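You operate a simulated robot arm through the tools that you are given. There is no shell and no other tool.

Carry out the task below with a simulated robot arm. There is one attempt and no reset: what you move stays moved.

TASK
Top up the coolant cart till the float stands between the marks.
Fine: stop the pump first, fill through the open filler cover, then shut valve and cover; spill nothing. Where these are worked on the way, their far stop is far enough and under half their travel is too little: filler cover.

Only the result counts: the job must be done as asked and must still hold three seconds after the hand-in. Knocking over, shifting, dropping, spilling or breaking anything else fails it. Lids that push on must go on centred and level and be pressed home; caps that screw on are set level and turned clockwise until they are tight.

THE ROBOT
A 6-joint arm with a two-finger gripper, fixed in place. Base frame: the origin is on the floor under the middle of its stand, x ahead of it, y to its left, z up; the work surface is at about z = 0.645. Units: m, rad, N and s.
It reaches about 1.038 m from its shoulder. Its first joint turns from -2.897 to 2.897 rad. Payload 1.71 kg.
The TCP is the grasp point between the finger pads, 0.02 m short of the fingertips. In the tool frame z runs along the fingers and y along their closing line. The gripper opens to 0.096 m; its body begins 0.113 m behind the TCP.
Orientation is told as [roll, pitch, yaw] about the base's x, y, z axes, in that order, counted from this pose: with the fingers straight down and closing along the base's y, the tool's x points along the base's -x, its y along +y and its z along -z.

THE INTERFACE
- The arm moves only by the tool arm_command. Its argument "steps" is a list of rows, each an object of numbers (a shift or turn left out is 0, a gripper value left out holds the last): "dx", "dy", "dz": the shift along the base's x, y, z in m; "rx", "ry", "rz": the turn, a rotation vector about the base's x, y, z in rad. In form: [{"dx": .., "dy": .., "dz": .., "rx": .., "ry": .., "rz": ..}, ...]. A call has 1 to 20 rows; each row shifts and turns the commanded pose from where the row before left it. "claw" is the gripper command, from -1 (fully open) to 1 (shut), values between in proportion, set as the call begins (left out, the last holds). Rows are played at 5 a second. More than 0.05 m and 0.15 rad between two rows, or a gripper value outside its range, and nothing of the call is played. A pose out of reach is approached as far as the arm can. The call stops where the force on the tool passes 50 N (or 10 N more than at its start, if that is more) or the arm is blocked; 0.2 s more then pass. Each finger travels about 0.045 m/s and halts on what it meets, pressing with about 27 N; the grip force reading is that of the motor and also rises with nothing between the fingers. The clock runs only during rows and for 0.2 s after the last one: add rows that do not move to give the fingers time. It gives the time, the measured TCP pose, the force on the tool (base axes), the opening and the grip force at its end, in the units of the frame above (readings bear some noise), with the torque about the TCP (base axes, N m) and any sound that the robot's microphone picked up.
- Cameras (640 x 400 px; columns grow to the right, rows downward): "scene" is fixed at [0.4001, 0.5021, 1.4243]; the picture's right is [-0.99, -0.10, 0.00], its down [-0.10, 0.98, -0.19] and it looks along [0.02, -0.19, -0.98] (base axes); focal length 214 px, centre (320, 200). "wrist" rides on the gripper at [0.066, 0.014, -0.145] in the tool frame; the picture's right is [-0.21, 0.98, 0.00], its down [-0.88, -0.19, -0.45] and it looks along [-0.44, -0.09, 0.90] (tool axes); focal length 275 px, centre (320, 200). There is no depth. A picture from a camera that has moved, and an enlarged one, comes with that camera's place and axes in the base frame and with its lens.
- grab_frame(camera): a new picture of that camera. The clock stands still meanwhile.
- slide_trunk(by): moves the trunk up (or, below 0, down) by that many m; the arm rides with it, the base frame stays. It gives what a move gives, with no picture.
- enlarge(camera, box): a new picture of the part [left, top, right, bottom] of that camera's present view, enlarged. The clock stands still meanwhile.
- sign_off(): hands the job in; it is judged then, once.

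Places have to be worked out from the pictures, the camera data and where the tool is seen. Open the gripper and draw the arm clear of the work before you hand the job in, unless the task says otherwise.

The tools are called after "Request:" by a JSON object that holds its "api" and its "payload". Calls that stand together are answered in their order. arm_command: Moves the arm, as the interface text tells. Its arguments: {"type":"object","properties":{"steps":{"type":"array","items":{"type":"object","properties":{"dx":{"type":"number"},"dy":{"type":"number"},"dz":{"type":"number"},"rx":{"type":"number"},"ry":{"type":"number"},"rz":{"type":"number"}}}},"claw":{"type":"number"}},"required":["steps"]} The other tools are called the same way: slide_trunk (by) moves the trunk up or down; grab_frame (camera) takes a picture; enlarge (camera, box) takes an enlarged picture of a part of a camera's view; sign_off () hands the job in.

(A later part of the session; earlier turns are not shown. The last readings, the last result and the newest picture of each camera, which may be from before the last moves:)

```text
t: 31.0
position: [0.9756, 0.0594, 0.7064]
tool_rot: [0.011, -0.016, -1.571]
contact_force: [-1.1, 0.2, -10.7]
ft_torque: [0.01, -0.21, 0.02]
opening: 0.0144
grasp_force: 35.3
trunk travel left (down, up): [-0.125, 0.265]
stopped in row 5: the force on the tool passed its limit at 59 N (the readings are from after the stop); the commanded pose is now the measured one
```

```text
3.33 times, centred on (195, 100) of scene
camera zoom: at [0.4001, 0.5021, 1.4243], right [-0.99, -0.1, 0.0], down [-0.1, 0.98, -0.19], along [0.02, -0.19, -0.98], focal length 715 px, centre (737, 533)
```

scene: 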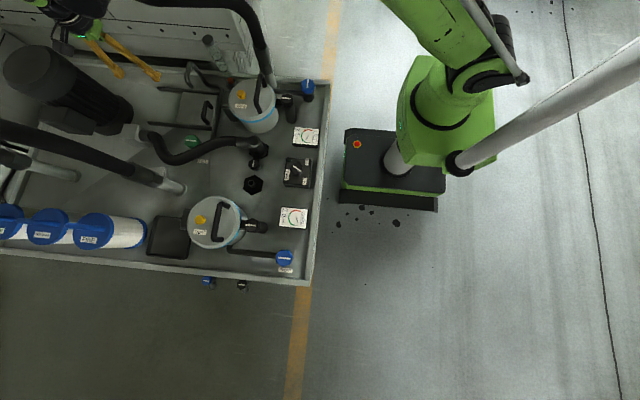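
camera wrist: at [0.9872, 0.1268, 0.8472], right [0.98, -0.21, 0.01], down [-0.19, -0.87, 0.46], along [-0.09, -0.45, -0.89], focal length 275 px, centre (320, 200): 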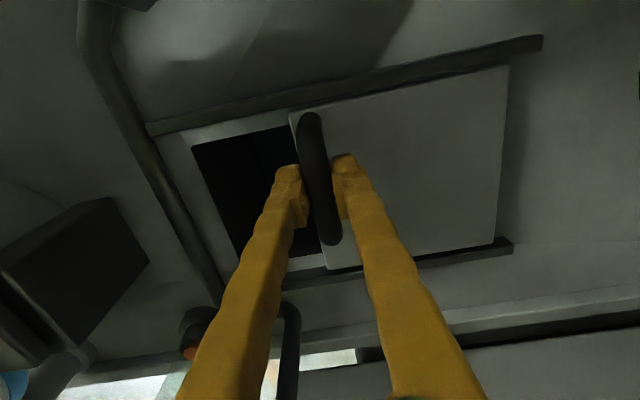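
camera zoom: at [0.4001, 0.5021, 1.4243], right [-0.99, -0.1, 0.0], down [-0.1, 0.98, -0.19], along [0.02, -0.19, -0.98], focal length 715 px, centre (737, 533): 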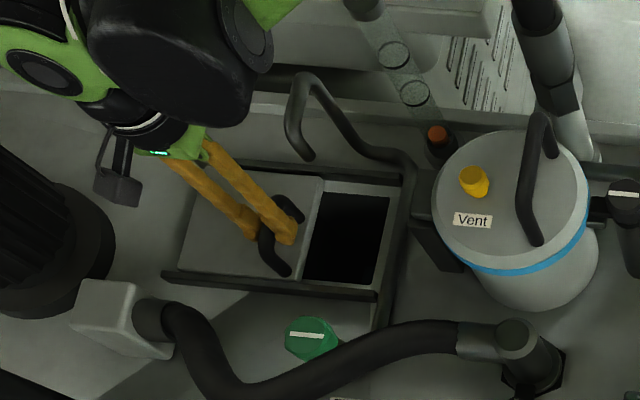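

The cover won't move further: the bar stays at x≈0.975 and the fingers ride up instead, so this is the far stop. I'll open the fingers and lift straight off.

Request:
{"api": "arm_command", "payload": {"steps": [{}, {}, {}, {}], "claw": 0.06}}

Request:
{"api": "arm_command", "payload": {"steps": [{"dz": 0.02}, {"dz": 0.03}, {"dz": 0.03}, {"dz": 0.03}, {}, {}]}}

Request:
{"api": "grab_frame", "payload": {"camera": "wrist"}}

Request:
{"api": "grab_frame", "payload": {"camera": "scene"}}

```text
t: 32.0
position: [0.9736, 0.0584, 0.7121]
tool_rot: [0.013, -0.016, -1.57]
contact_force: [-0.6, -0.3, 0.0]
ft_torque: [-0.01, -0.03, 0.04]
opening: 0.045
grasp_force: 0.2
trunk travel left (down, up): [-0.125, 0.265]
```

```text
t: 33.4
position: [0.9741, 0.0607, 0.8227]
tool_rot: [0.013, -0.015, -1.57]
contact_force: [0.0, 0.8, -0.6]
ft_torque: [0.0, 0.0, 0.04]
opening: 0.0452
grasp_force: 0.1
trunk travel left (down, up): [-0.125, 0.265]
```

```text
taken
camera wrist: at [0.986, 0.127, 0.9662], right [0.98, -0.21, 0.01], down [-0.19, -0.87, 0.46], along [-0.08, -0.45, -0.89], focal length 275 px, centre (320, 200)
```

wrist: 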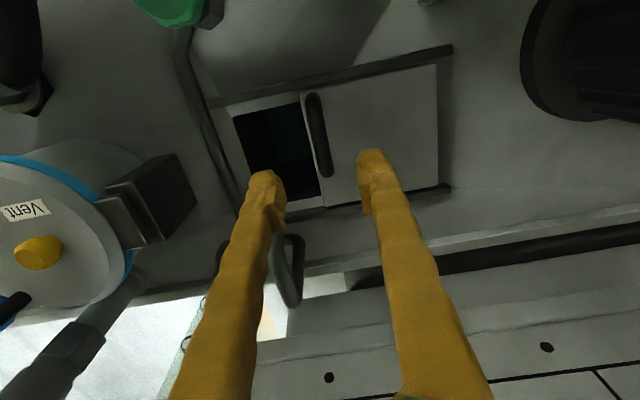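

```text
taken
```

scene: 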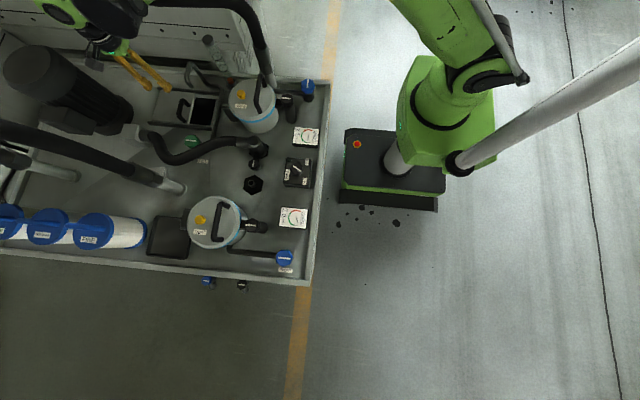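

The cover is fully open and the hole is visible under the spout. Next is the green FILL valve, so I'll rise and move over it for a close look at the knob and the nearby hose.

Request:
{"api": "arm_command", "payload": {"steps": [{"dz": 0.03}, {"dx": -0.01, "dy": 0.025, "dz": 0.02}, {"dx": -0.012, "dy": 0.03, "dz": 0.01}, {"dx": -0.012, "dy": 0.03}, {"dx": -0.012, "dy": 0.03}, {"dx": -0.012, "dy": 0.03}, {"dx": -0.012, "dy": 0.03}, {}, {}], "claw": -1}}

Request:
{"api": "grab_frame", "payload": {"camera": "wrist"}}

Request:
{"api": "grab_frame", "payload": {"camera": "scene"}}

```text
t: 35.4
position: [0.9061, 0.2356, 0.8828]
tool_rot: [0.014, -0.017, -1.571]
contact_force: [0.7, 0.2, -0.9]
ft_torque: [-0.03, 0.01, 0.01]
opening: 0.0963
grasp_force: 0.1
trunk travel left (down, up): [-0.125, 0.265]
```

```text
taken
camera wrist: at [0.918, 0.305, 1.0274], right [0.98, -0.21, 0.01], down [-0.19, -0.87, 0.46], along [-0.08, -0.45, -0.89], focal length 275 px, centre (320, 200)
```

wrist: 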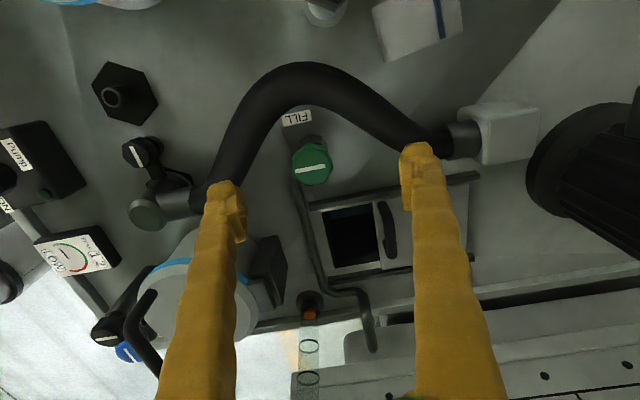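

```text
taken
```

scene: 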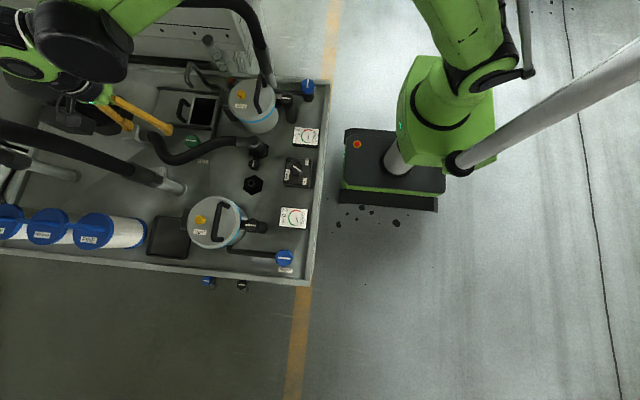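

The valve knob top is at about (0.891, 0.199, 0.717), some 48 mm across, with the hose arcing around it roughly 85 mm away. The sight tube is clear in both views. I'll centre over the knob with the fingers closing along x, take out the slight tilt, and go down to z≈0.79.

Request:
{"api": "arm_command", "payload": {"steps": [{"dx": -0.005, "dy": -0.012, "dz": -0.02, "rx": -0.014, "ry": 0.016}, {"dx": -0.005, "dy": -0.012, "dz": -0.025}, {"dx": -0.005, "dy": -0.013, "dz": -0.025}, {"dz": -0.02}, {}, {}], "claw": -0.6}}

Request:
{"api": "grab_frame", "payload": {"camera": "wrist"}}

Request:
{"api": "grab_frame", "payload": {"camera": "scene"}}

```text
t: 36.8
position: [0.8887, 0.1988, 0.7926]
tool_rot: [-0.004, -0.029, -1.571]
contact_force: [-0.6, -0.4, -0.1]
ft_torque: [0.01, 0.06, 0.0]
opening: 0.0768
grasp_force: 0.0
trunk travel left (down, up): [-0.125, 0.265]
```

```text
taken
camera wrist: at [0.9034, 0.2691, 0.9355], right [0.98, -0.21, 0.0], down [-0.18, -0.86, 0.47], along [-0.1, -0.46, -0.88], focal length 275 px, centre (320, 200)
```

wrist: 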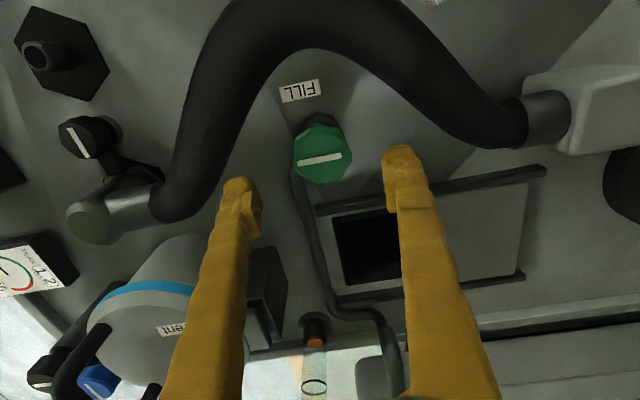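

```text
taken
```

scene: 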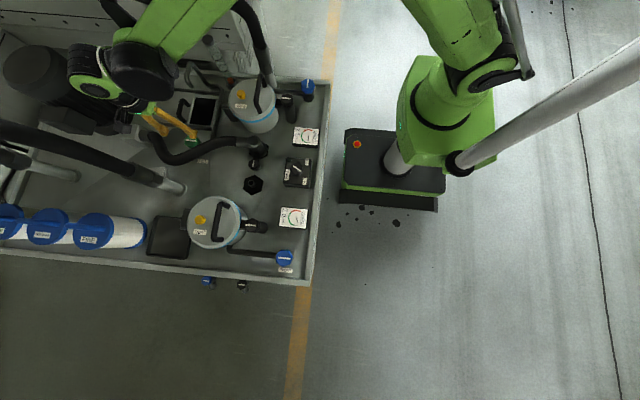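

The arm's forearm is close to the sight tube in the scene picture, so I'll check whether the tube and rings are still visible there.

Request:
{"api": "enlarge", "payload": {"camera": "scene", "box": [180, 20, 260, 100]}}

Request:
{"api": "enlarge", "payload": {"camera": "wrist", "box": [220, 90, 440, 220]}}

```text
5.00 times, centred on (220, 60) of scene
camera zoom: at [0.4001, 0.5021, 1.4243], right [-0.99, -0.1, 0.0], down [-0.1, 0.98, -0.19], along [0.02, -0.19, -0.98], focal length 1072 px, centre (820, 900)
```

zoom: 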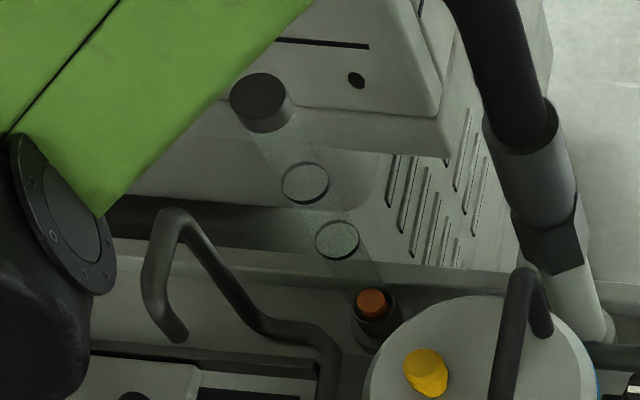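

```text
2.91 times, centred on (330, 155) of wrist
camera zoom: at [0.9034, 0.2691, 0.9355], right [0.98, -0.21, 0.0], down [-0.18, -0.86, 0.47], along [-0.1, -0.46, -0.88], focal length 801 px, centre (291, 331)
```

zoom: 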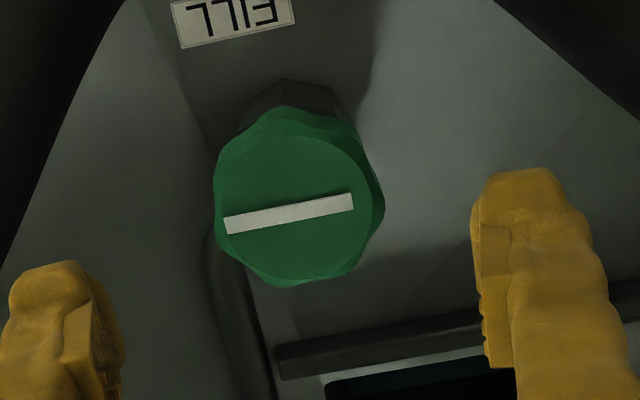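

The tube is clearly visible now, but going lower would bring the forearm over it. I'll raise the trunk 0.10 m so the elbow sits higher while the tool stays on the valve.

Request:
{"api": "slide_trunk", "payload": {"by": 0.1}}

```text
t: 38.1
position: [0.8898, 0.199, 0.8921]
tool_rot: [-0.006, -0.03, -1.57]
contact_force: [0.6, 0.7, 0.1]
ft_torque: [-0.02, -0.03, -0.01]
opening: 0.0768
grasp_force: 0.2
trunk travel left (down, up): [-0.225, 0.165]
```

The trunk is up 0.10 m. Now I'll level the tool and bring it down to z≈0.76 above the knob, then check.

Request:
{"api": "arm_command", "payload": {"steps": [{"dz": -0.03, "rx": 0.029}, {"dz": -0.03, "ry": -0.005}, {"dz": -0.03}, {"dz": -0.03}, {"dy": -0.002, "dz": -0.01}, {}, {}]}}

Request:
{"api": "grab_frame", "payload": {"camera": "wrist"}}

Request:
{"api": "grab_frame", "payload": {"camera": "scene"}}

```text
t: 39.8
position: [0.89, 0.1971, 0.762]
tool_rot: [-0.001, 0.001, -1.57]
contact_force: [-0.2, 0.0, 0.0]
ft_torque: [-0.01, -0.02, 0.0]
opening: 0.0768
grasp_force: 0.0
trunk travel left (down, up): [-0.225, 0.165]
```

```text
taken
camera wrist: at [0.9034, 0.262, 0.9071], right [0.98, -0.21, 0.0], down [-0.18, -0.88, 0.44], along [-0.09, -0.44, -0.9], focal length 275 px, centre (320, 200)
```

wrist: 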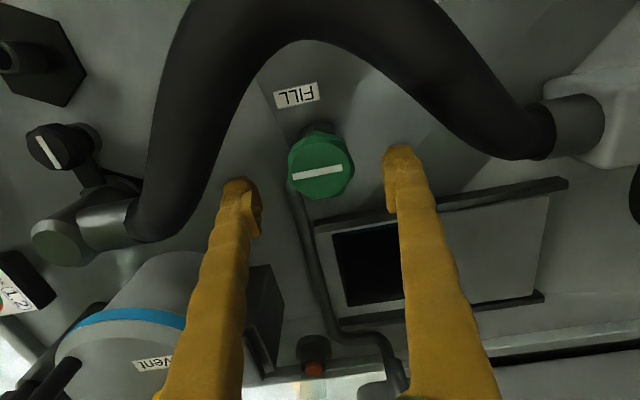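

```text
taken
```

scene: 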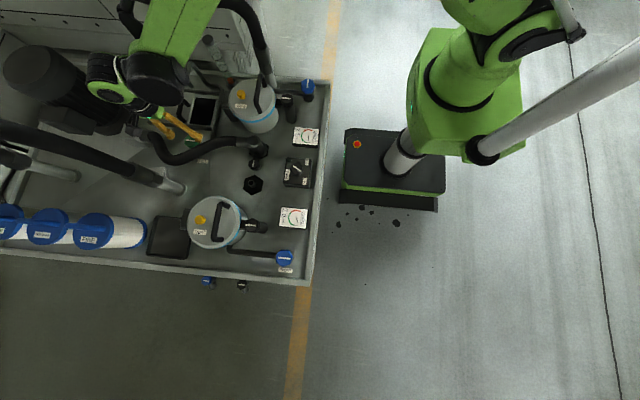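

Request:
{"api": "enlarge", "payload": {"camera": "scene", "box": [180, 20, 260, 100]}}

```text
5.00 times, centred on (220, 60) of scene
camera zoom: at [0.4001, 0.5021, 1.4243], right [-0.99, -0.1, 0.0], down [-0.1, 0.98, -0.19], along [0.02, -0.19, -0.98], focal length 1072 px, centre (820, 900)
```

zoom: 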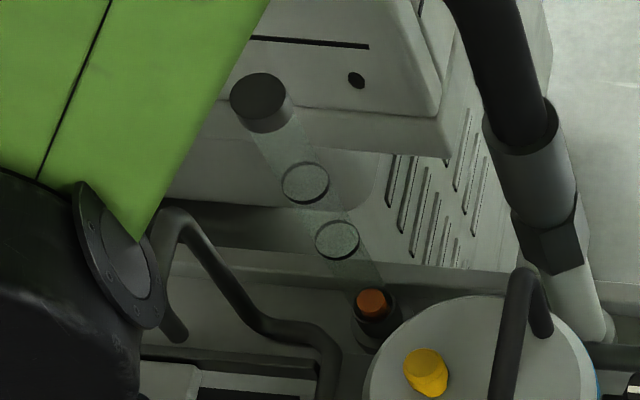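

The rings and float are clear with margin from the forearm. I'll go down onto the knob: centre (0.887, 0.195), z≈0.705.

Request:
{"api": "arm_command", "payload": {"steps": [{"dx": -0.002, "dy": -0.001, "dz": -0.015}, {"dx": -0.001, "dy": -0.001, "dz": -0.015}, {"dz": -0.012}, {"dz": -0.01}, {"dz": -0.005}, {}, {}]}}

Request:
{"api": "grab_frame", "payload": {"camera": "wrist"}}

Request:
{"api": "enlarge", "payload": {"camera": "scene", "box": [130, 30, 260, 160]}}

```text
t: 41.4
position: [0.8855, 0.1946, 0.7064]
tool_rot: [0.001, 0.0, -1.571]
contact_force: [0.2, -0.2, -0.5]
ft_torque: [0.02, 0.02, 0.0]
opening: 0.0766
grasp_force: 0.1
trunk travel left (down, up): [-0.225, 0.165]
```

```text
taken
camera wrist: at [0.8981, 0.2599, 0.8515], right [0.98, -0.21, 0.0], down [-0.18, -0.88, 0.44], along [-0.09, -0.44, -0.9], focal length 275 px, centre (320, 200)
```

wrist: 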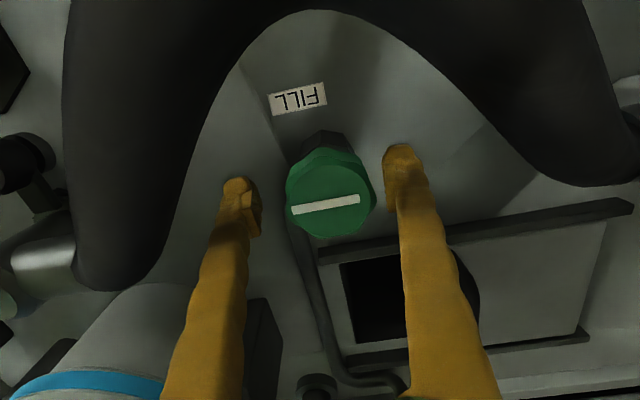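

```text
3.08 times, centred on (195, 95) of scene
camera zoom: at [0.4001, 0.5021, 1.4243], right [-0.99, -0.1, 0.0], down [-0.1, 0.98, -0.19], along [0.02, -0.19, -0.98], focal length 660 px, centre (705, 523)
```

zoom: 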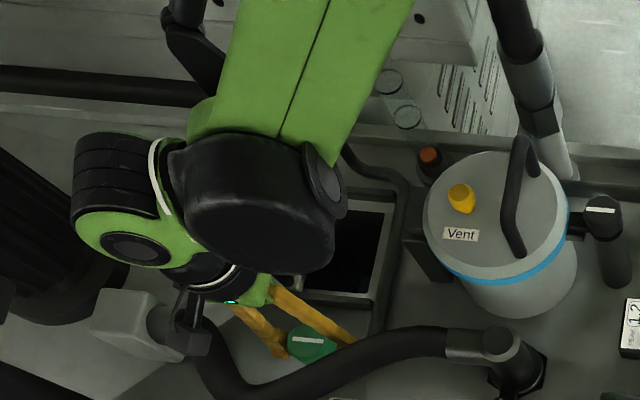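

The forearm now overlaps the upper ring. I'll raise the trunk another 0.10 m (the tool goes straight up with it) and come down again.

Request:
{"api": "slide_trunk", "payload": {"by": 0.1}}

Request:
{"api": "arm_command", "payload": {"steps": [{"dz": -0.025}, {"dz": -0.025}, {"dz": -0.02}, {"dz": -0.015}, {"dz": -0.01}, {"dz": -0.005}, {}, {}]}}

Request:
{"api": "grab_frame", "payload": {"camera": "wrist"}}

Request:
{"api": "enlarge", "payload": {"camera": "scene", "box": [130, 30, 260, 160]}}

```text
t: 42.7
position: [0.8847, 0.1931, 0.8068]
tool_rot: [0.0, 0.0, -1.57]
contact_force: [-0.3, 0.4, 0.4]
ft_torque: [0.03, 0.0, -0.01]
opening: 0.0769
grasp_force: 0.0
trunk travel left (down, up): [-0.325, 0.065]
```

```text
t: 44.5
position: [0.8846, 0.1945, 0.7081]
tool_rot: [0.0, 0.002, -1.572]
contact_force: [0.0, 0.1, -0.6]
ft_torque: [-0.03, 0.02, 0.02]
opening: 0.0765
grasp_force: 0.1
trunk travel left (down, up): [-0.325, 0.065]
```

```text
taken
camera wrist: at [0.8985, 0.2604, 0.8521], right [0.98, -0.21, 0.0], down [-0.18, -0.88, 0.44], along [-0.09, -0.44, -0.9], focal length 275 px, centre (320, 200)
```

wrist: 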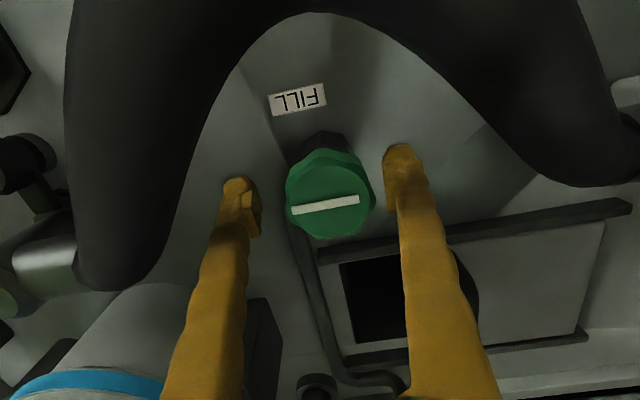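

```text
3.08 times, centred on (195, 95) of scene
camera zoom: at [0.4001, 0.5021, 1.4243], right [-0.99, -0.1, 0.0], down [-0.1, 0.98, -0.19], along [0.02, -0.19, -0.98], focal length 660 px, centre (705, 523)
```

zoom: 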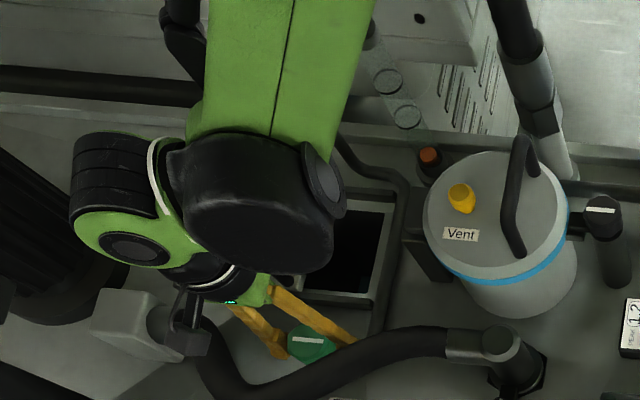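

Both rings and the float are now clear. The knob centre is near (0.887, 0.192), so I'll adjust a couple of mm and close on it.

Request:
{"api": "arm_command", "payload": {"steps": [{"dx": 0.002, "dy": -0.002, "dz": -0.001}, {}, {}, {}, {}], "claw": 1}}

Request:
{"api": "grab_frame", "payload": {"camera": "wrist"}}

```text
t: 45.3
position: [0.8806, 0.1919, 0.7175]
tool_rot: [0.025, 0.001, -1.574]
contact_force: [61.9, -0.5, -14.1]
ft_torque: [0.01, 0.53, -0.17]
opening: 0.0655
grasp_force: 27.2
trunk travel left (down, up): [-0.325, 0.065]
stopped in row 4: the force on the tool passed its limit at 55 N (the readings are from after the stop); the commanded pose is now the measured one
```

```text
taken
camera wrist: at [0.8916, 0.2576, 0.864], right [0.98, -0.21, 0.02], down [-0.2, -0.88, 0.44], along [-0.07, -0.43, -0.9], focal length 275 px, centre (320, 200)
```

wrist: 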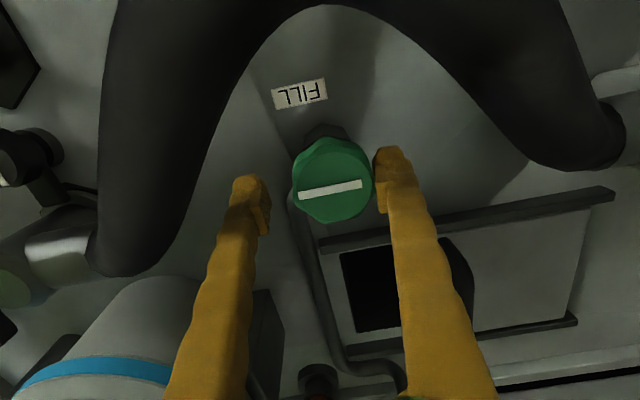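

Only the +x finger touched the knob (62 N sideways), so the knob is a few mm further +x than my centring, and the stop also nudged the arm up. I'll reopen, recentre and check before closing again.

Request:
{"api": "arm_command", "payload": {"steps": [{}, {}, {}], "claw": -0.6}}

```text
t: 46.1
position: [0.8788, 0.1922, 0.7203]
tool_rot: [0.021, -0.001, -1.571]
contact_force: [-0.3, -0.6, 0.4]
ft_torque: [-0.01, 0.04, 0.01]
opening: 0.0769
grasp_force: 0.0
trunk travel left (down, up): [-0.325, 0.065]
```

Request:
{"api": "arm_command", "payload": {"steps": [{"dx": 0.006, "dz": 0.004, "ry": 0.011}, {"dx": 0.006, "ry": 0.01}, {"dz": -0.009}, {"dz": -0.009}, {}, {}]}}

Request:
{"api": "enlarge", "payload": {"camera": "wrist", "box": [200, 90, 440, 260]}}

```text
t: 47.5
position: [0.8878, 0.1922, 0.7055]
tool_rot: [0.001, 0.0, -1.57]
contact_force: [-0.1, 0.2, -1.0]
ft_torque: [0.03, 0.01, 0.02]
opening: 0.0768
grasp_force: 0.0
trunk travel left (down, up): [-0.325, 0.065]
```

```text
2.35 times, centred on (320, 175) of wrist
camera zoom: at [0.9026, 0.2582, 0.8498], right [0.98, -0.21, 0.0], down [-0.18, -0.88, 0.44], along [-0.09, -0.43, -0.9], focal length 648 px, centre (320, 259)
```

zoom: 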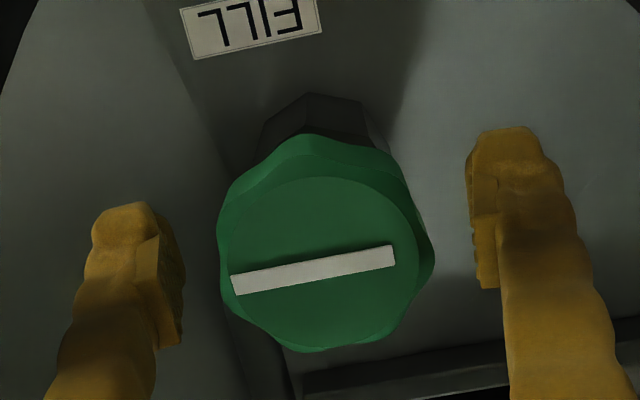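

The knob is now centred between the pads in the picture. I'll close again.

Request:
{"api": "arm_command", "payload": {"steps": [{}, {}, {}, {}], "claw": 1}}

Request:
{"api": "grab_frame", "payload": {"camera": "wrist"}}

```text
t: 48.5
position: [0.8905, 0.1923, 0.7049]
tool_rot: [-0.001, 0.0, -1.572]
contact_force: [26.8, 3.1, 9.6]
ft_torque: [-0.05, 0.33, -0.02]
opening: 0.0495
grasp_force: 35.3
trunk travel left (down, up): [-0.325, 0.065]
```

```text
taken
camera wrist: at [0.9035, 0.2582, 0.8499], right [0.98, -0.21, 0.0], down [-0.18, -0.88, 0.44], along [-0.09, -0.43, -0.9], focal length 275 px, centre (320, 200)
```

wrist: 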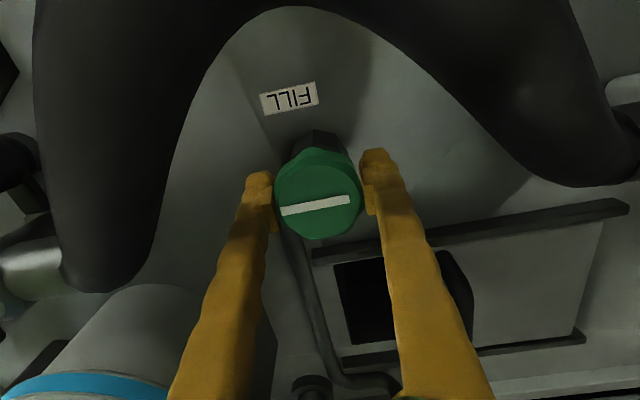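

It's gripped at 49.5 mm with 27 N sideways. I'll shift +2.5 mm in x to relieve that, then try a small counter-clockwise turn to test the opening direction.

Request:
{"api": "arm_command", "payload": {"steps": [{"dx": 0.0025}, {}]}}

Request:
{"api": "arm_command", "payload": {"steps": [{"rz": 0.06}, {"rz": 0.06}, {}]}}

Request:
{"api": "grab_frame", "payload": {"camera": "wrist"}}

Request:
{"api": "enlarge", "payload": {"camera": "scene", "box": [180, 20, 260, 100]}}

```text
t: 49.1
position: [0.8901, 0.1926, 0.7045]
tool_rot: [-0.002, 0.0, -1.57]
contact_force: [-4.9, -6.2, 4.0]
ft_torque: [0.02, 0.04, 0.02]
opening: 0.0493
grasp_force: 34.6
trunk travel left (down, up): [-0.325, 0.065]
```

```text
t: 49.9
position: [0.8898, 0.1927, 0.705]
tool_rot: [0.0, 0.0, -1.449]
contact_force: [-28.7, -9.5, -16.1]
ft_torque: [0.08, -0.52, 0.03]
opening: 0.0496
grasp_force: 35.0
trunk travel left (down, up): [-0.325, 0.065]
```

```text
taken
camera wrist: at [0.8963, 0.2594, 0.8499], right [1.0, -0.09, 0.0], down [-0.08, -0.89, 0.44], along [-0.04, -0.44, -0.9], focal length 275 px, centre (320, 200)
```

wrist: 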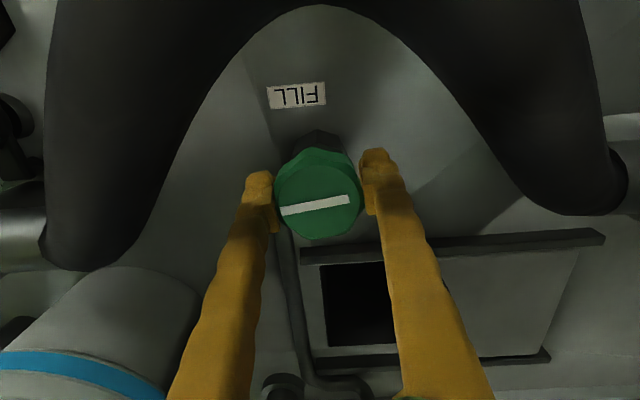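

```text
5.00 times, centred on (220, 60) of scene
camera zoom: at [0.4001, 0.5021, 1.4243], right [-0.99, -0.1, 0.0], down [-0.1, 0.98, -0.19], along [0.02, -0.19, -0.98], focal length 1072 px, centre (820, 900)
```

zoom: 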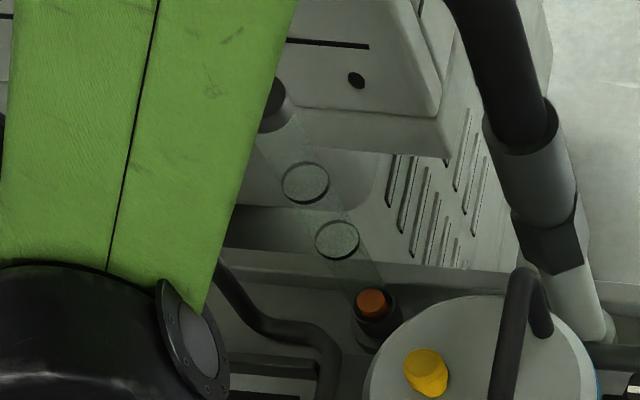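

The knob turned with the gripper with almost no torque, so counter-clockwise opens. I'll relieve the side force and turn on in small steps, listening and watching the float.

Request:
{"api": "arm_command", "payload": {"steps": [{"dx": -0.002, "rz": 0.06}, {"rz": 0.08}, {"rz": 0.08}, {}]}}

Request:
{"api": "enlarge", "payload": {"camera": "scene", "box": [180, 20, 260, 100]}}

```text
t: 50.9
position: [0.8899, 0.1936, 0.7051]
tool_rot: [0.0, 0.001, -1.23]
contact_force: [8.6, 3.0, -20.0]
ft_torque: [-0.06, 0.07, 0.0]
opening: 0.0497
grasp_force: 35.2
trunk travel left (down, up): [-0.325, 0.065]
```

```text
5.00 times, centred on (220, 60) of scene
camera zoom: at [0.4001, 0.5021, 1.4243], right [-0.99, -0.1, 0.0], down [-0.1, 0.98, -0.19], along [0.02, -0.19, -0.98], focal length 1072 px, centre (820, 900)
```

zoom: 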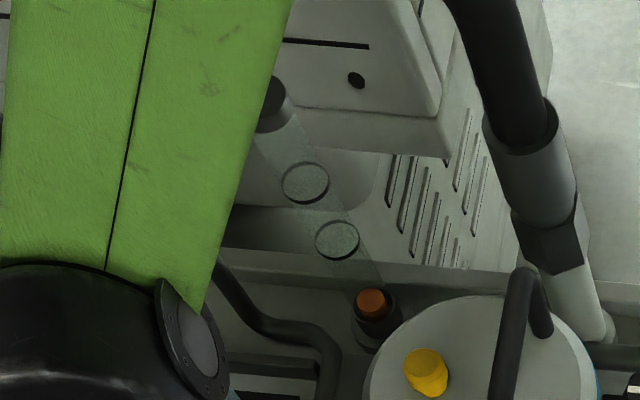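

It's 0.34 rad open and the float hasn't moved. I'll keep opening.

Request:
{"api": "arm_command", "payload": {"steps": [{"rz": 0.08, "dz": -0.001}, {"rz": 0.08}, {"rz": 0.08}, {}]}}

Request:
{"api": "enlarge", "payload": {"camera": "scene", "box": [180, 20, 260, 100]}}

Request:
{"api": "grab_frame", "payload": {"camera": "wrist"}}

```text
t: 52.0
position: [0.8832, 0.1984, 0.7172]
tool_rot: [0.02, -0.009, -0.988]
contact_force: [66.9, 43.4, -22.8]
ft_torque: [-0.37, 0.74, 0.61]
opening: 0.0566
grasp_force: 35.3
trunk travel left (down, up): [-0.325, 0.065]
stopped in row 4: the force on the tool passed its limit at 52 N (the readings are from after the stop); the commanded pose is now the measured one
```

```text
5.00 times, centred on (220, 60) of scene
camera zoom: at [0.4001, 0.5021, 1.4243], right [-0.99, -0.1, 0.0], down [-0.1, 0.98, -0.19], along [0.02, -0.19, -0.98], focal length 1072 px, centre (820, 900)
```

zoom: 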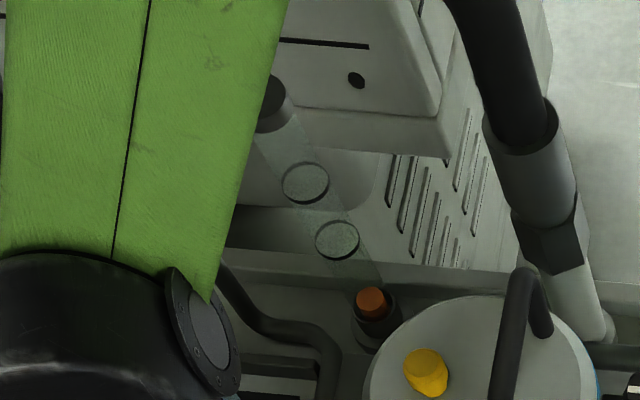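

```text
taken
camera wrist: at [0.8547, 0.26, 0.8619], right [0.93, 0.37, 0.02], down [0.32, -0.83, 0.45], along [0.18, -0.41, -0.89], focal length 275 px, centre (320, 200)
```

wrist: 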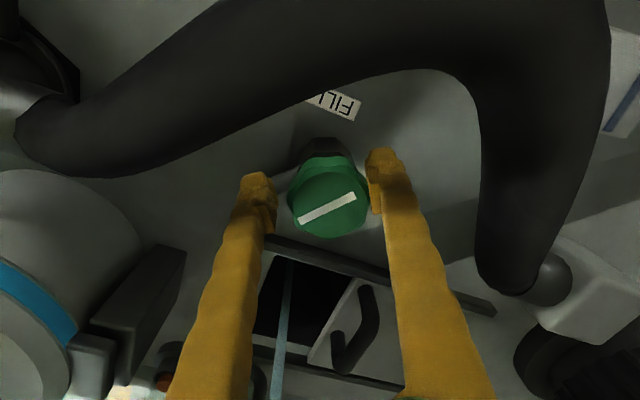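

The valve is flowing: a blue stream falls from the spout into the hole and the float has just begun to rise. The force stop shifted my grip, so I'll open the fingers and regrip centred on the knob axis, measured at (0.890, 0.193).

Request:
{"api": "arm_command", "payload": {"steps": [{}, {}], "claw": -0.6}}

Request:
{"api": "enlarge", "payload": {"camera": "scene", "box": [180, 20, 260, 100]}}

Request:
{"api": "grab_frame", "payload": {"camera": "wrist"}}

```text
t: 52.6
position: [0.8802, 0.1923, 0.7188]
tool_rot: [0.014, -0.009, -0.988]
contact_force: [-0.1, 0.4, -0.8]
ft_torque: [0.01, 0.04, 0.01]
opening: 0.0769
grasp_force: 0.0
trunk travel left (down, up): [-0.325, 0.065]
```

```text
5.00 times, centred on (220, 60) of scene
camera zoom: at [0.4001, 0.5021, 1.4243], right [-0.99, -0.1, 0.0], down [-0.1, 0.98, -0.19], along [0.02, -0.19, -0.98], focal length 1072 px, centre (820, 900)
```

zoom: 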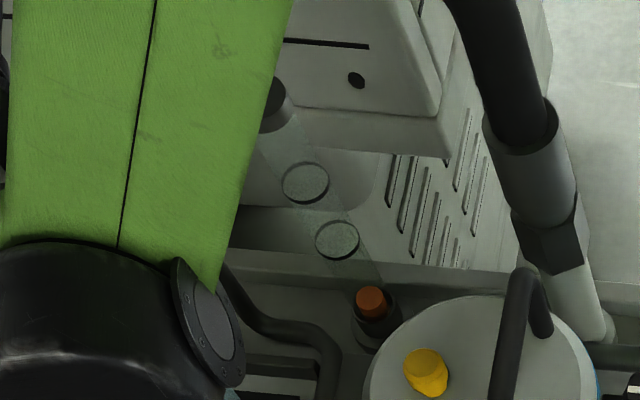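

```text
taken
camera wrist: at [0.8521, 0.2549, 0.8637], right [0.93, 0.36, 0.01], down [0.32, -0.83, 0.45], along [0.18, -0.41, -0.89], focal length 275 px, centre (320, 200)
```

wrist: 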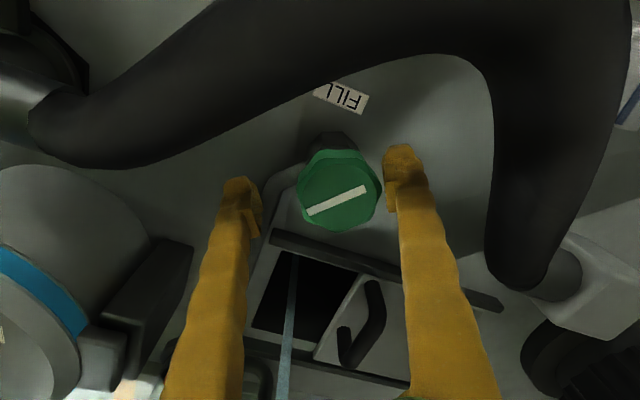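

The stream falls cleanly into the open hole and the float rises slowly. I'll recentre and level the gripper, ready to regrip the knob for closing.

Request:
{"api": "arm_command", "payload": {"steps": [{"dx": 0.006, "dy": 0.0005, "ry": 0.0166, "rz": 0.09}, {"dx": 0.005, "rz": 0.09}, {"dz": -0.008}, {"dz": -0.006}, {}]}}

Request:
{"api": "grab_frame", "payload": {"camera": "wrist"}}

Request:
{"api": "enlarge", "payload": {"camera": "scene", "box": [180, 20, 260, 100]}}

```text
t: 53.8
position: [0.891, 0.1942, 0.705]
tool_rot: [0.003, 0.002, -0.809]
contact_force: [-0.9, 0.3, 0.3]
ft_torque: [0.01, -0.01, 0.02]
opening: 0.0769
grasp_force: 0.1
trunk travel left (down, up): [-0.325, 0.065]
```

```text
taken
camera wrist: at [0.8549, 0.2511, 0.851], right [0.85, 0.53, 0.0], down [0.47, -0.76, 0.44], along [0.23, -0.38, -0.9], focal length 275 px, centre (320, 200)
```

wrist: 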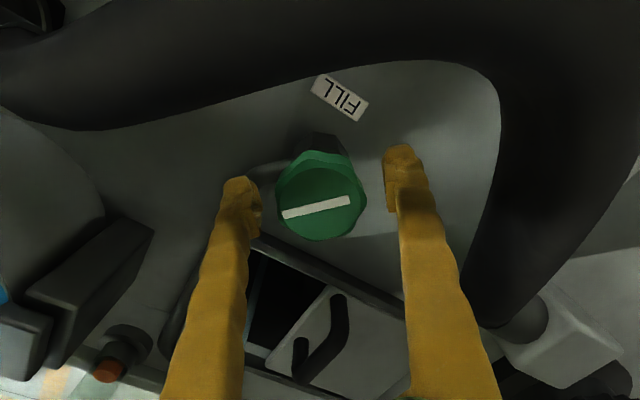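

```text
5.00 times, centred on (220, 60) of scene
camera zoom: at [0.4001, 0.5021, 1.4243], right [-0.99, -0.1, 0.0], down [-0.1, 0.98, -0.19], along [0.02, -0.19, -0.98], focal length 1072 px, centre (820, 900)
```

zoom: 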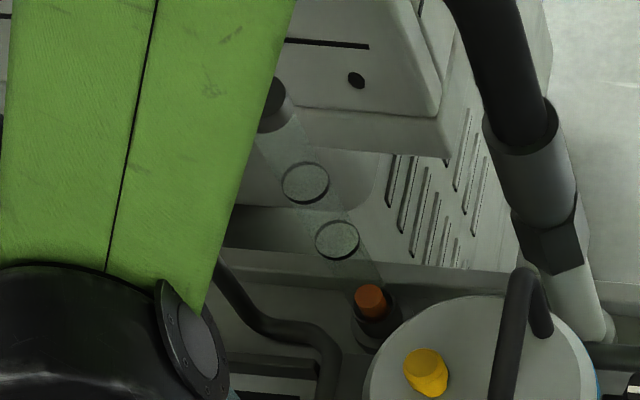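

The float is rising slowly, with its top now just above the base collar. I'll regrip the knob with a 1 mm correction.

Request:
{"api": "arm_command", "payload": {"steps": [{"dx": -0.001, "dy": -0.001}, {}, {}, {}], "claw": 1}}

Request:
{"api": "enlarge", "payload": {"camera": "scene", "box": [180, 20, 260, 100]}}

Request:
{"api": "grab_frame", "payload": {"camera": "wrist"}}

```text
t: 54.8
position: [0.8902, 0.1932, 0.7068]
tool_rot: [0.001, 0.002, -0.809]
contact_force: [32.5, 18.8, 13.4]
ft_torque: [-0.12, 0.37, 0.0]
opening: 0.0491
grasp_force: 35.2
trunk travel left (down, up): [-0.325, 0.065]
```

```text
5.00 times, centred on (220, 60) of scene
camera zoom: at [0.4001, 0.5021, 1.4243], right [-0.99, -0.1, 0.0], down [-0.1, 0.98, -0.19], along [0.02, -0.19, -0.98], focal length 1072 px, centre (820, 900)
```

zoom: 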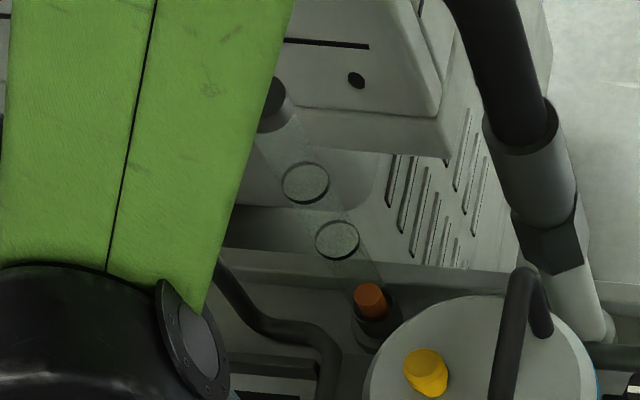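

```text
taken
camera wrist: at [0.8545, 0.2512, 0.8511], right [0.85, 0.53, 0.0], down [0.47, -0.76, 0.44], along [0.23, -0.38, -0.9], focal length 275 px, centre (320, 200)
```

wrist: 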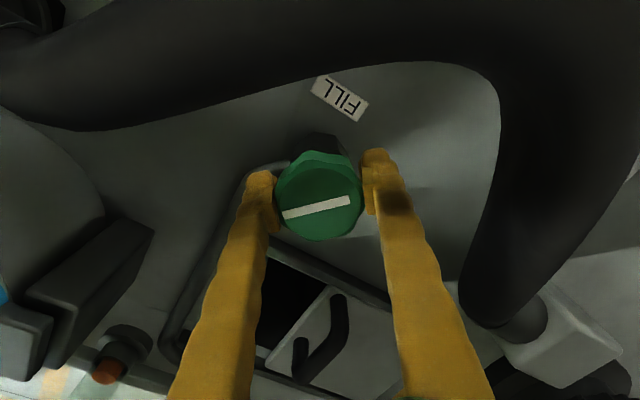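

It's gripped again with some side force along the closing line. I'll relieve it and wait while the float climbs.

Request:
{"api": "arm_command", "payload": {"steps": [{"dx": 0.0025, "dy": 0.0018}, {}, {}, {}, {}, {}, {}, {}, {}, {}]}}

Request:
{"api": "enlarge", "payload": {"camera": "scene", "box": [180, 20, 260, 100]}}

```text
t: 57.0
position: [0.8907, 0.1944, 0.7062]
tool_rot: [0.003, 0.001, -0.809]
contact_force: [-8.4, 7.5, 6.2]
ft_torque: [-0.12, -0.14, -0.01]
opening: 0.0494
grasp_force: 35.1
trunk travel left (down, up): [-0.325, 0.065]
```

```text
5.00 times, centred on (220, 60) of scene
camera zoom: at [0.4001, 0.5021, 1.4243], right [-0.99, -0.1, 0.0], down [-0.1, 0.98, -0.19], along [0.02, -0.19, -0.98], focal length 1072 px, centre (820, 900)
```

zoom: 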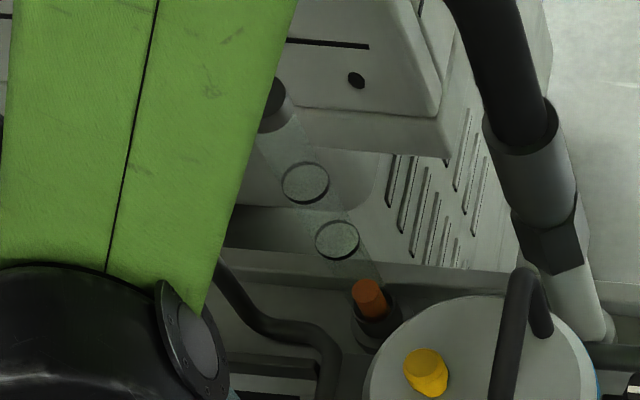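

The float is climbing at only about 2–3 zoomed pixels per second. I'll hold and wait in longer stretches.

Request:
{"api": "arm_command", "payload": {"steps": [{}, {}, {}, {}, {}, {}, {}, {}, {}, {}, {}, {}, {}, {}, {}, {}, {}, {}, {}, {}]}}

Request:
{"api": "enlarge", "payload": {"camera": "scene", "box": [180, 20, 260, 100]}}

Request:
{"api": "grab_frame", "payload": {"camera": "scene"}}

```text
t: 61.2
position: [0.8903, 0.1946, 0.7064]
tool_rot: [0.001, 0.004, -0.81]
contact_force: [-16.2, 4.8, 1.2]
ft_torque: [-0.03, -0.24, 0.0]
opening: 0.0486
grasp_force: 35.6
trunk travel left (down, up): [-0.325, 0.065]
```

```text
5.00 times, centred on (220, 60) of scene
camera zoom: at [0.4001, 0.5021, 1.4243], right [-0.99, -0.1, 0.0], down [-0.1, 0.98, -0.19], along [0.02, -0.19, -0.98], focal length 1072 px, centre (820, 900)
```

zoom: 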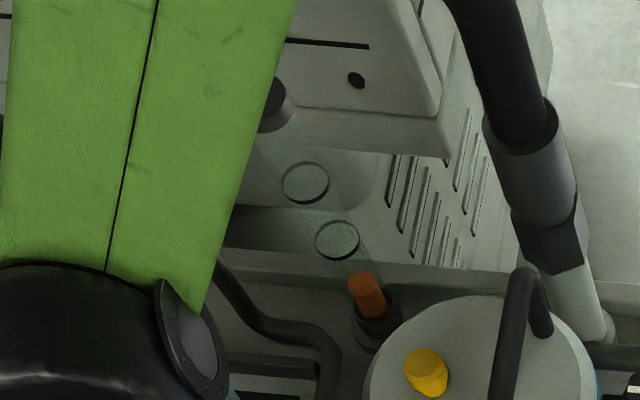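

```text
taken
```

scene: 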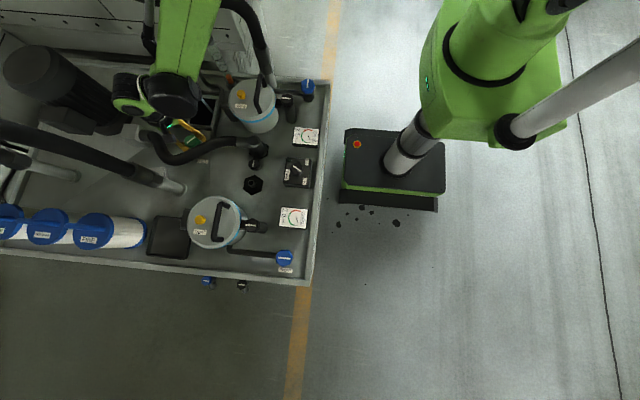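

About 1.7 zoomed pixels per second, so roughly 40 s more. I'll wait two long stretches and look again.

Request:
{"api": "arm_command", "payload": {"steps": [{"dx": -0.001}, {}, {}, {}, {}, {}, {}, {}, {}, {}, {}, {}, {}, {}, {}, {}, {}, {}, {}, {}]}}

Request:
{"api": "arm_command", "payload": {"steps": [{}, {}, {}, {}, {}, {}, {}, {}, {}, {}, {}, {}, {}, {}, {}, {}, {}, {}, {}, {}]}}

Request:
{"api": "enlarge", "payload": {"camera": "scene", "box": [180, 20, 260, 100]}}

```text
t: 65.4
position: [0.8903, 0.1946, 0.7056]
tool_rot: [0.002, 0.002, -0.81]
contact_force: [31.1, 7.9, 23.1]
ft_torque: [-0.01, 0.3, -0.02]
opening: 0.0492
grasp_force: 35.1
trunk travel left (down, up): [-0.325, 0.065]
```

```text
t: 69.6
position: [0.89, 0.1946, 0.7058]
tool_rot: [0.002, 0.002, -0.808]
contact_force: [22.5, 8.6, 17.4]
ft_torque: [-0.07, 0.22, 0.02]
opening: 0.0491
grasp_force: 34.6
trunk travel left (down, up): [-0.325, 0.065]
```

```text
5.00 times, centred on (220, 60) of scene
camera zoom: at [0.4001, 0.5021, 1.4243], right [-0.99, -0.1, 0.0], down [-0.1, 0.98, -0.19], along [0.02, -0.19, -0.98], focal length 1072 px, centre (820, 900)
```

zoom: 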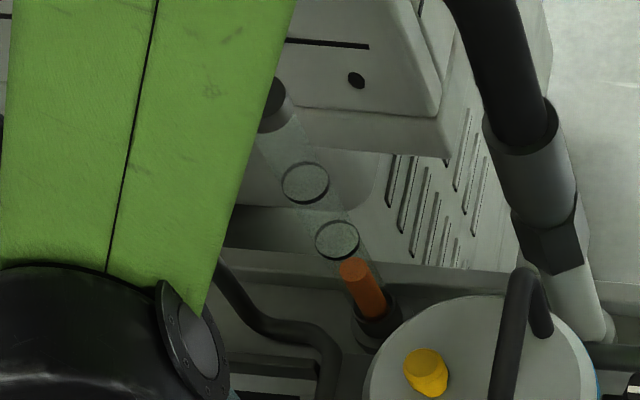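

The float top is now just below the lower ring and its body is still partly in the collar. I'll keep waiting.

Request:
{"api": "arm_command", "payload": {"steps": [{}, {}, {}, {}, {}, {}, {}, {}, {}, {}, {}, {}, {}, {}, {}, {}, {}, {}, {}, {}]}}

Request:
{"api": "arm_command", "payload": {"steps": [{}, {}, {}, {}, {}, {}, {}, {}, {}, {}, {}, {}, {}, {}, {}, {}, {}, {}, {}, {}]}}

Request:
{"api": "enlarge", "payload": {"camera": "scene", "box": [180, 20, 260, 100]}}

```text
t: 73.8
position: [0.8909, 0.1946, 0.7057]
tool_rot: [0.002, 0.003, -0.808]
contact_force: [9.9, 9.6, 7.6]
ft_torque: [-0.1, 0.15, 0.02]
opening: 0.0489
grasp_force: 34.5
trunk travel left (down, up): [-0.325, 0.065]
```

```text
t: 78.0
position: [0.8909, 0.1953, 0.7044]
tool_rot: [0.002, 0.002, -0.811]
contact_force: [6.3, 7.5, 5.9]
ft_torque: [-0.14, 0.1, 0.03]
opening: 0.0492
grasp_force: 35.2
trunk travel left (down, up): [-0.325, 0.065]
```

```text
5.00 times, centred on (220, 60) of scene
camera zoom: at [0.4001, 0.5021, 1.4243], right [-0.99, -0.1, 0.0], down [-0.1, 0.98, -0.19], along [0.02, -0.19, -0.98], focal length 1072 px, centre (820, 900)
```

zoom: 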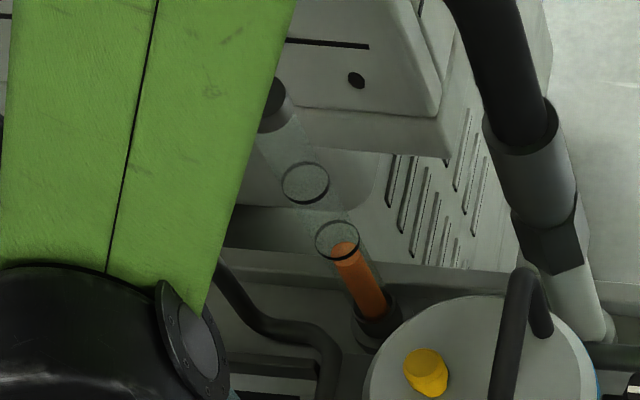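

The orange part looks like a long column. I'll zoom in closer to see whether its top is a distinct float.

Request:
{"api": "enlarge", "payload": {"camera": "scene", "box": [205, 45, 245, 90]}}

Request:
{"api": "grab_frame", "payload": {"camera": "wrist"}}

```text
8.89 times, centred on (225, 68) of scene
camera zoom: at [0.4001, 0.5021, 1.4243], right [-0.99, -0.1, 0.0], down [-0.1, 0.98, -0.19], along [0.02, -0.19, -0.98], focal length 1906 px, centre (1164, 1378)
```

zoom: 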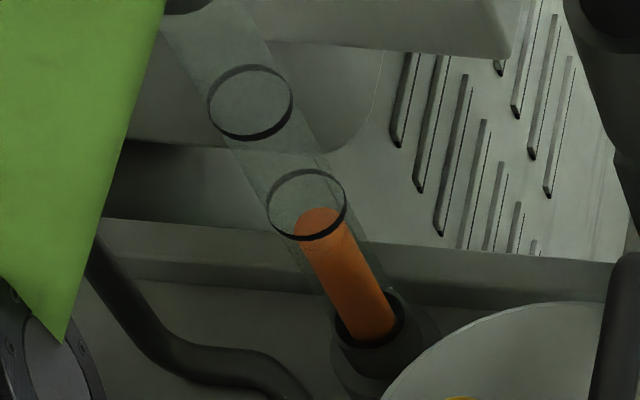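

```text
taken
camera wrist: at [0.8546, 0.2515, 0.8509], right [0.85, 0.53, 0.0], down [0.47, -0.76, 0.44], along [0.23, -0.38, -0.9], focal length 275 px, centre (320, 200)
```

wrist: 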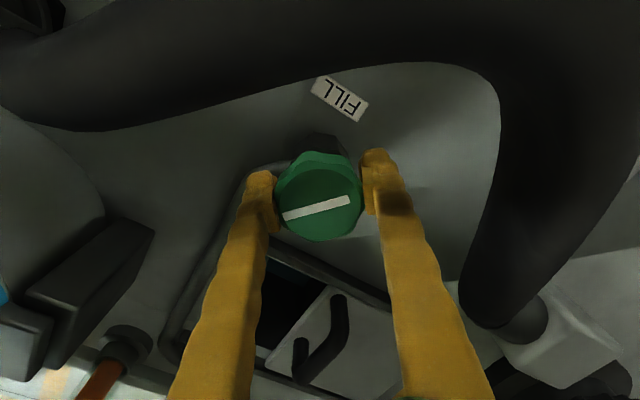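

The orange float is a plain rod whose top is just under the lower ring. The target is its top around the middle between the rings, about 24 s away at this rate.

Request:
{"api": "arm_command", "payload": {"steps": [{}, {}, {}, {}, {}, {}, {}, {}, {}, {}, {}, {}, {}, {}, {}, {}, {}, {}, {}, {}]}}

Request:
{"api": "arm_command", "payload": {"steps": [{}, {}, {}, {}, {}, {}, {}, {}, {}, {}, {}, {}, {}, {}, {}, {}, {}, {}, {}, {}]}}

Request:
{"api": "enlarge", "payload": {"camera": "scene", "box": [205, 45, 245, 90]}}

```text
t: 82.2
position: [0.8894, 0.1954, 0.7051]
tool_rot: [0.0, 0.0, -0.811]
contact_force: [7.6, 9.3, 7.0]
ft_torque: [-0.08, 0.1, -0.01]
opening: 0.0491
grasp_force: 35.0
trunk travel left (down, up): [-0.325, 0.065]
```

```text
t: 86.4
position: [0.8896, 0.1947, 0.7056]
tool_rot: [0.003, 0.001, -0.81]
contact_force: [9.6, 7.6, 8.0]
ft_torque: [-0.09, 0.1, -0.06]
opening: 0.0492
grasp_force: 35.0
trunk travel left (down, up): [-0.325, 0.065]
```

```text
8.89 times, centred on (225, 68) of scene
camera zoom: at [0.4001, 0.5021, 1.4243], right [-0.99, -0.1, 0.0], down [-0.1, 0.98, -0.19], along [0.02, -0.19, -0.98], focal length 1906 px, centre (1164, 1378)
```

zoom: 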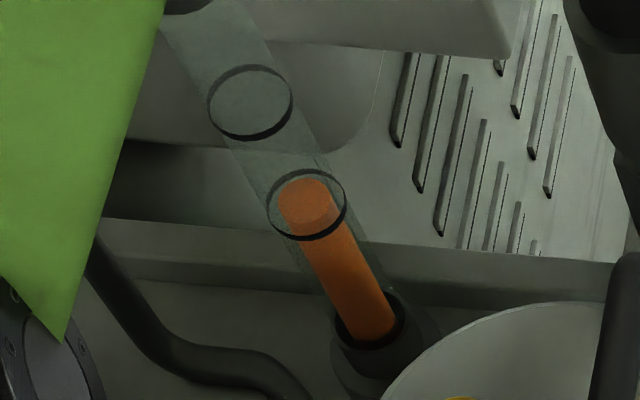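

The float top has just reached the lower ring, moving about 3.1 px/s in this zoom, so the middle is about 17 s off. I'll wait 8 s and look again.

Request:
{"api": "arm_command", "payload": {"steps": [{}, {}, {}, {}, {}, {}, {}, {}, {}, {}, {}, {}, {}, {}, {}, {}, {}, {}, {}, {}]}}

Request:
{"api": "arm_command", "payload": {"steps": [{}, {}, {}, {}, {}, {}, {}, {}, {}, {}, {}, {}, {}, {}, {}, {}, {}, {}, {}, {}]}}

Request:
{"api": "enlarge", "payload": {"camera": "scene", "box": [205, 45, 245, 90]}}

```text
t: 90.6
position: [0.8896, 0.1955, 0.7066]
tool_rot: [0.002, 0.002, -0.809]
contact_force: [8.6, 7.9, 8.8]
ft_torque: [-0.14, 0.11, 0.01]
opening: 0.0488
grasp_force: 35.6
trunk travel left (down, up): [-0.325, 0.065]
```

```text
t: 94.8
position: [0.8898, 0.1943, 0.7066]
tool_rot: [0.003, 0.001, -0.81]
contact_force: [8.7, 8.6, 9.4]
ft_torque: [-0.09, 0.12, -0.01]
opening: 0.0491
grasp_force: 35.4
trunk travel left (down, up): [-0.325, 0.065]
```

```text
8.89 times, centred on (225, 68) of scene
camera zoom: at [0.4001, 0.5021, 1.4243], right [-0.99, -0.1, 0.0], down [-0.1, 0.98, -0.19], along [0.02, -0.19, -0.98], focal length 1906 px, centre (1164, 1378)
```

zoom: 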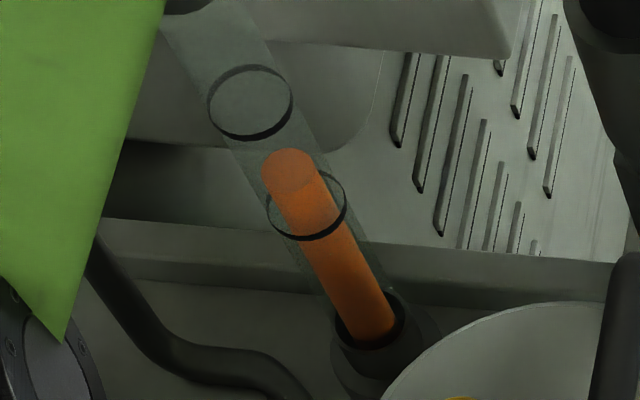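

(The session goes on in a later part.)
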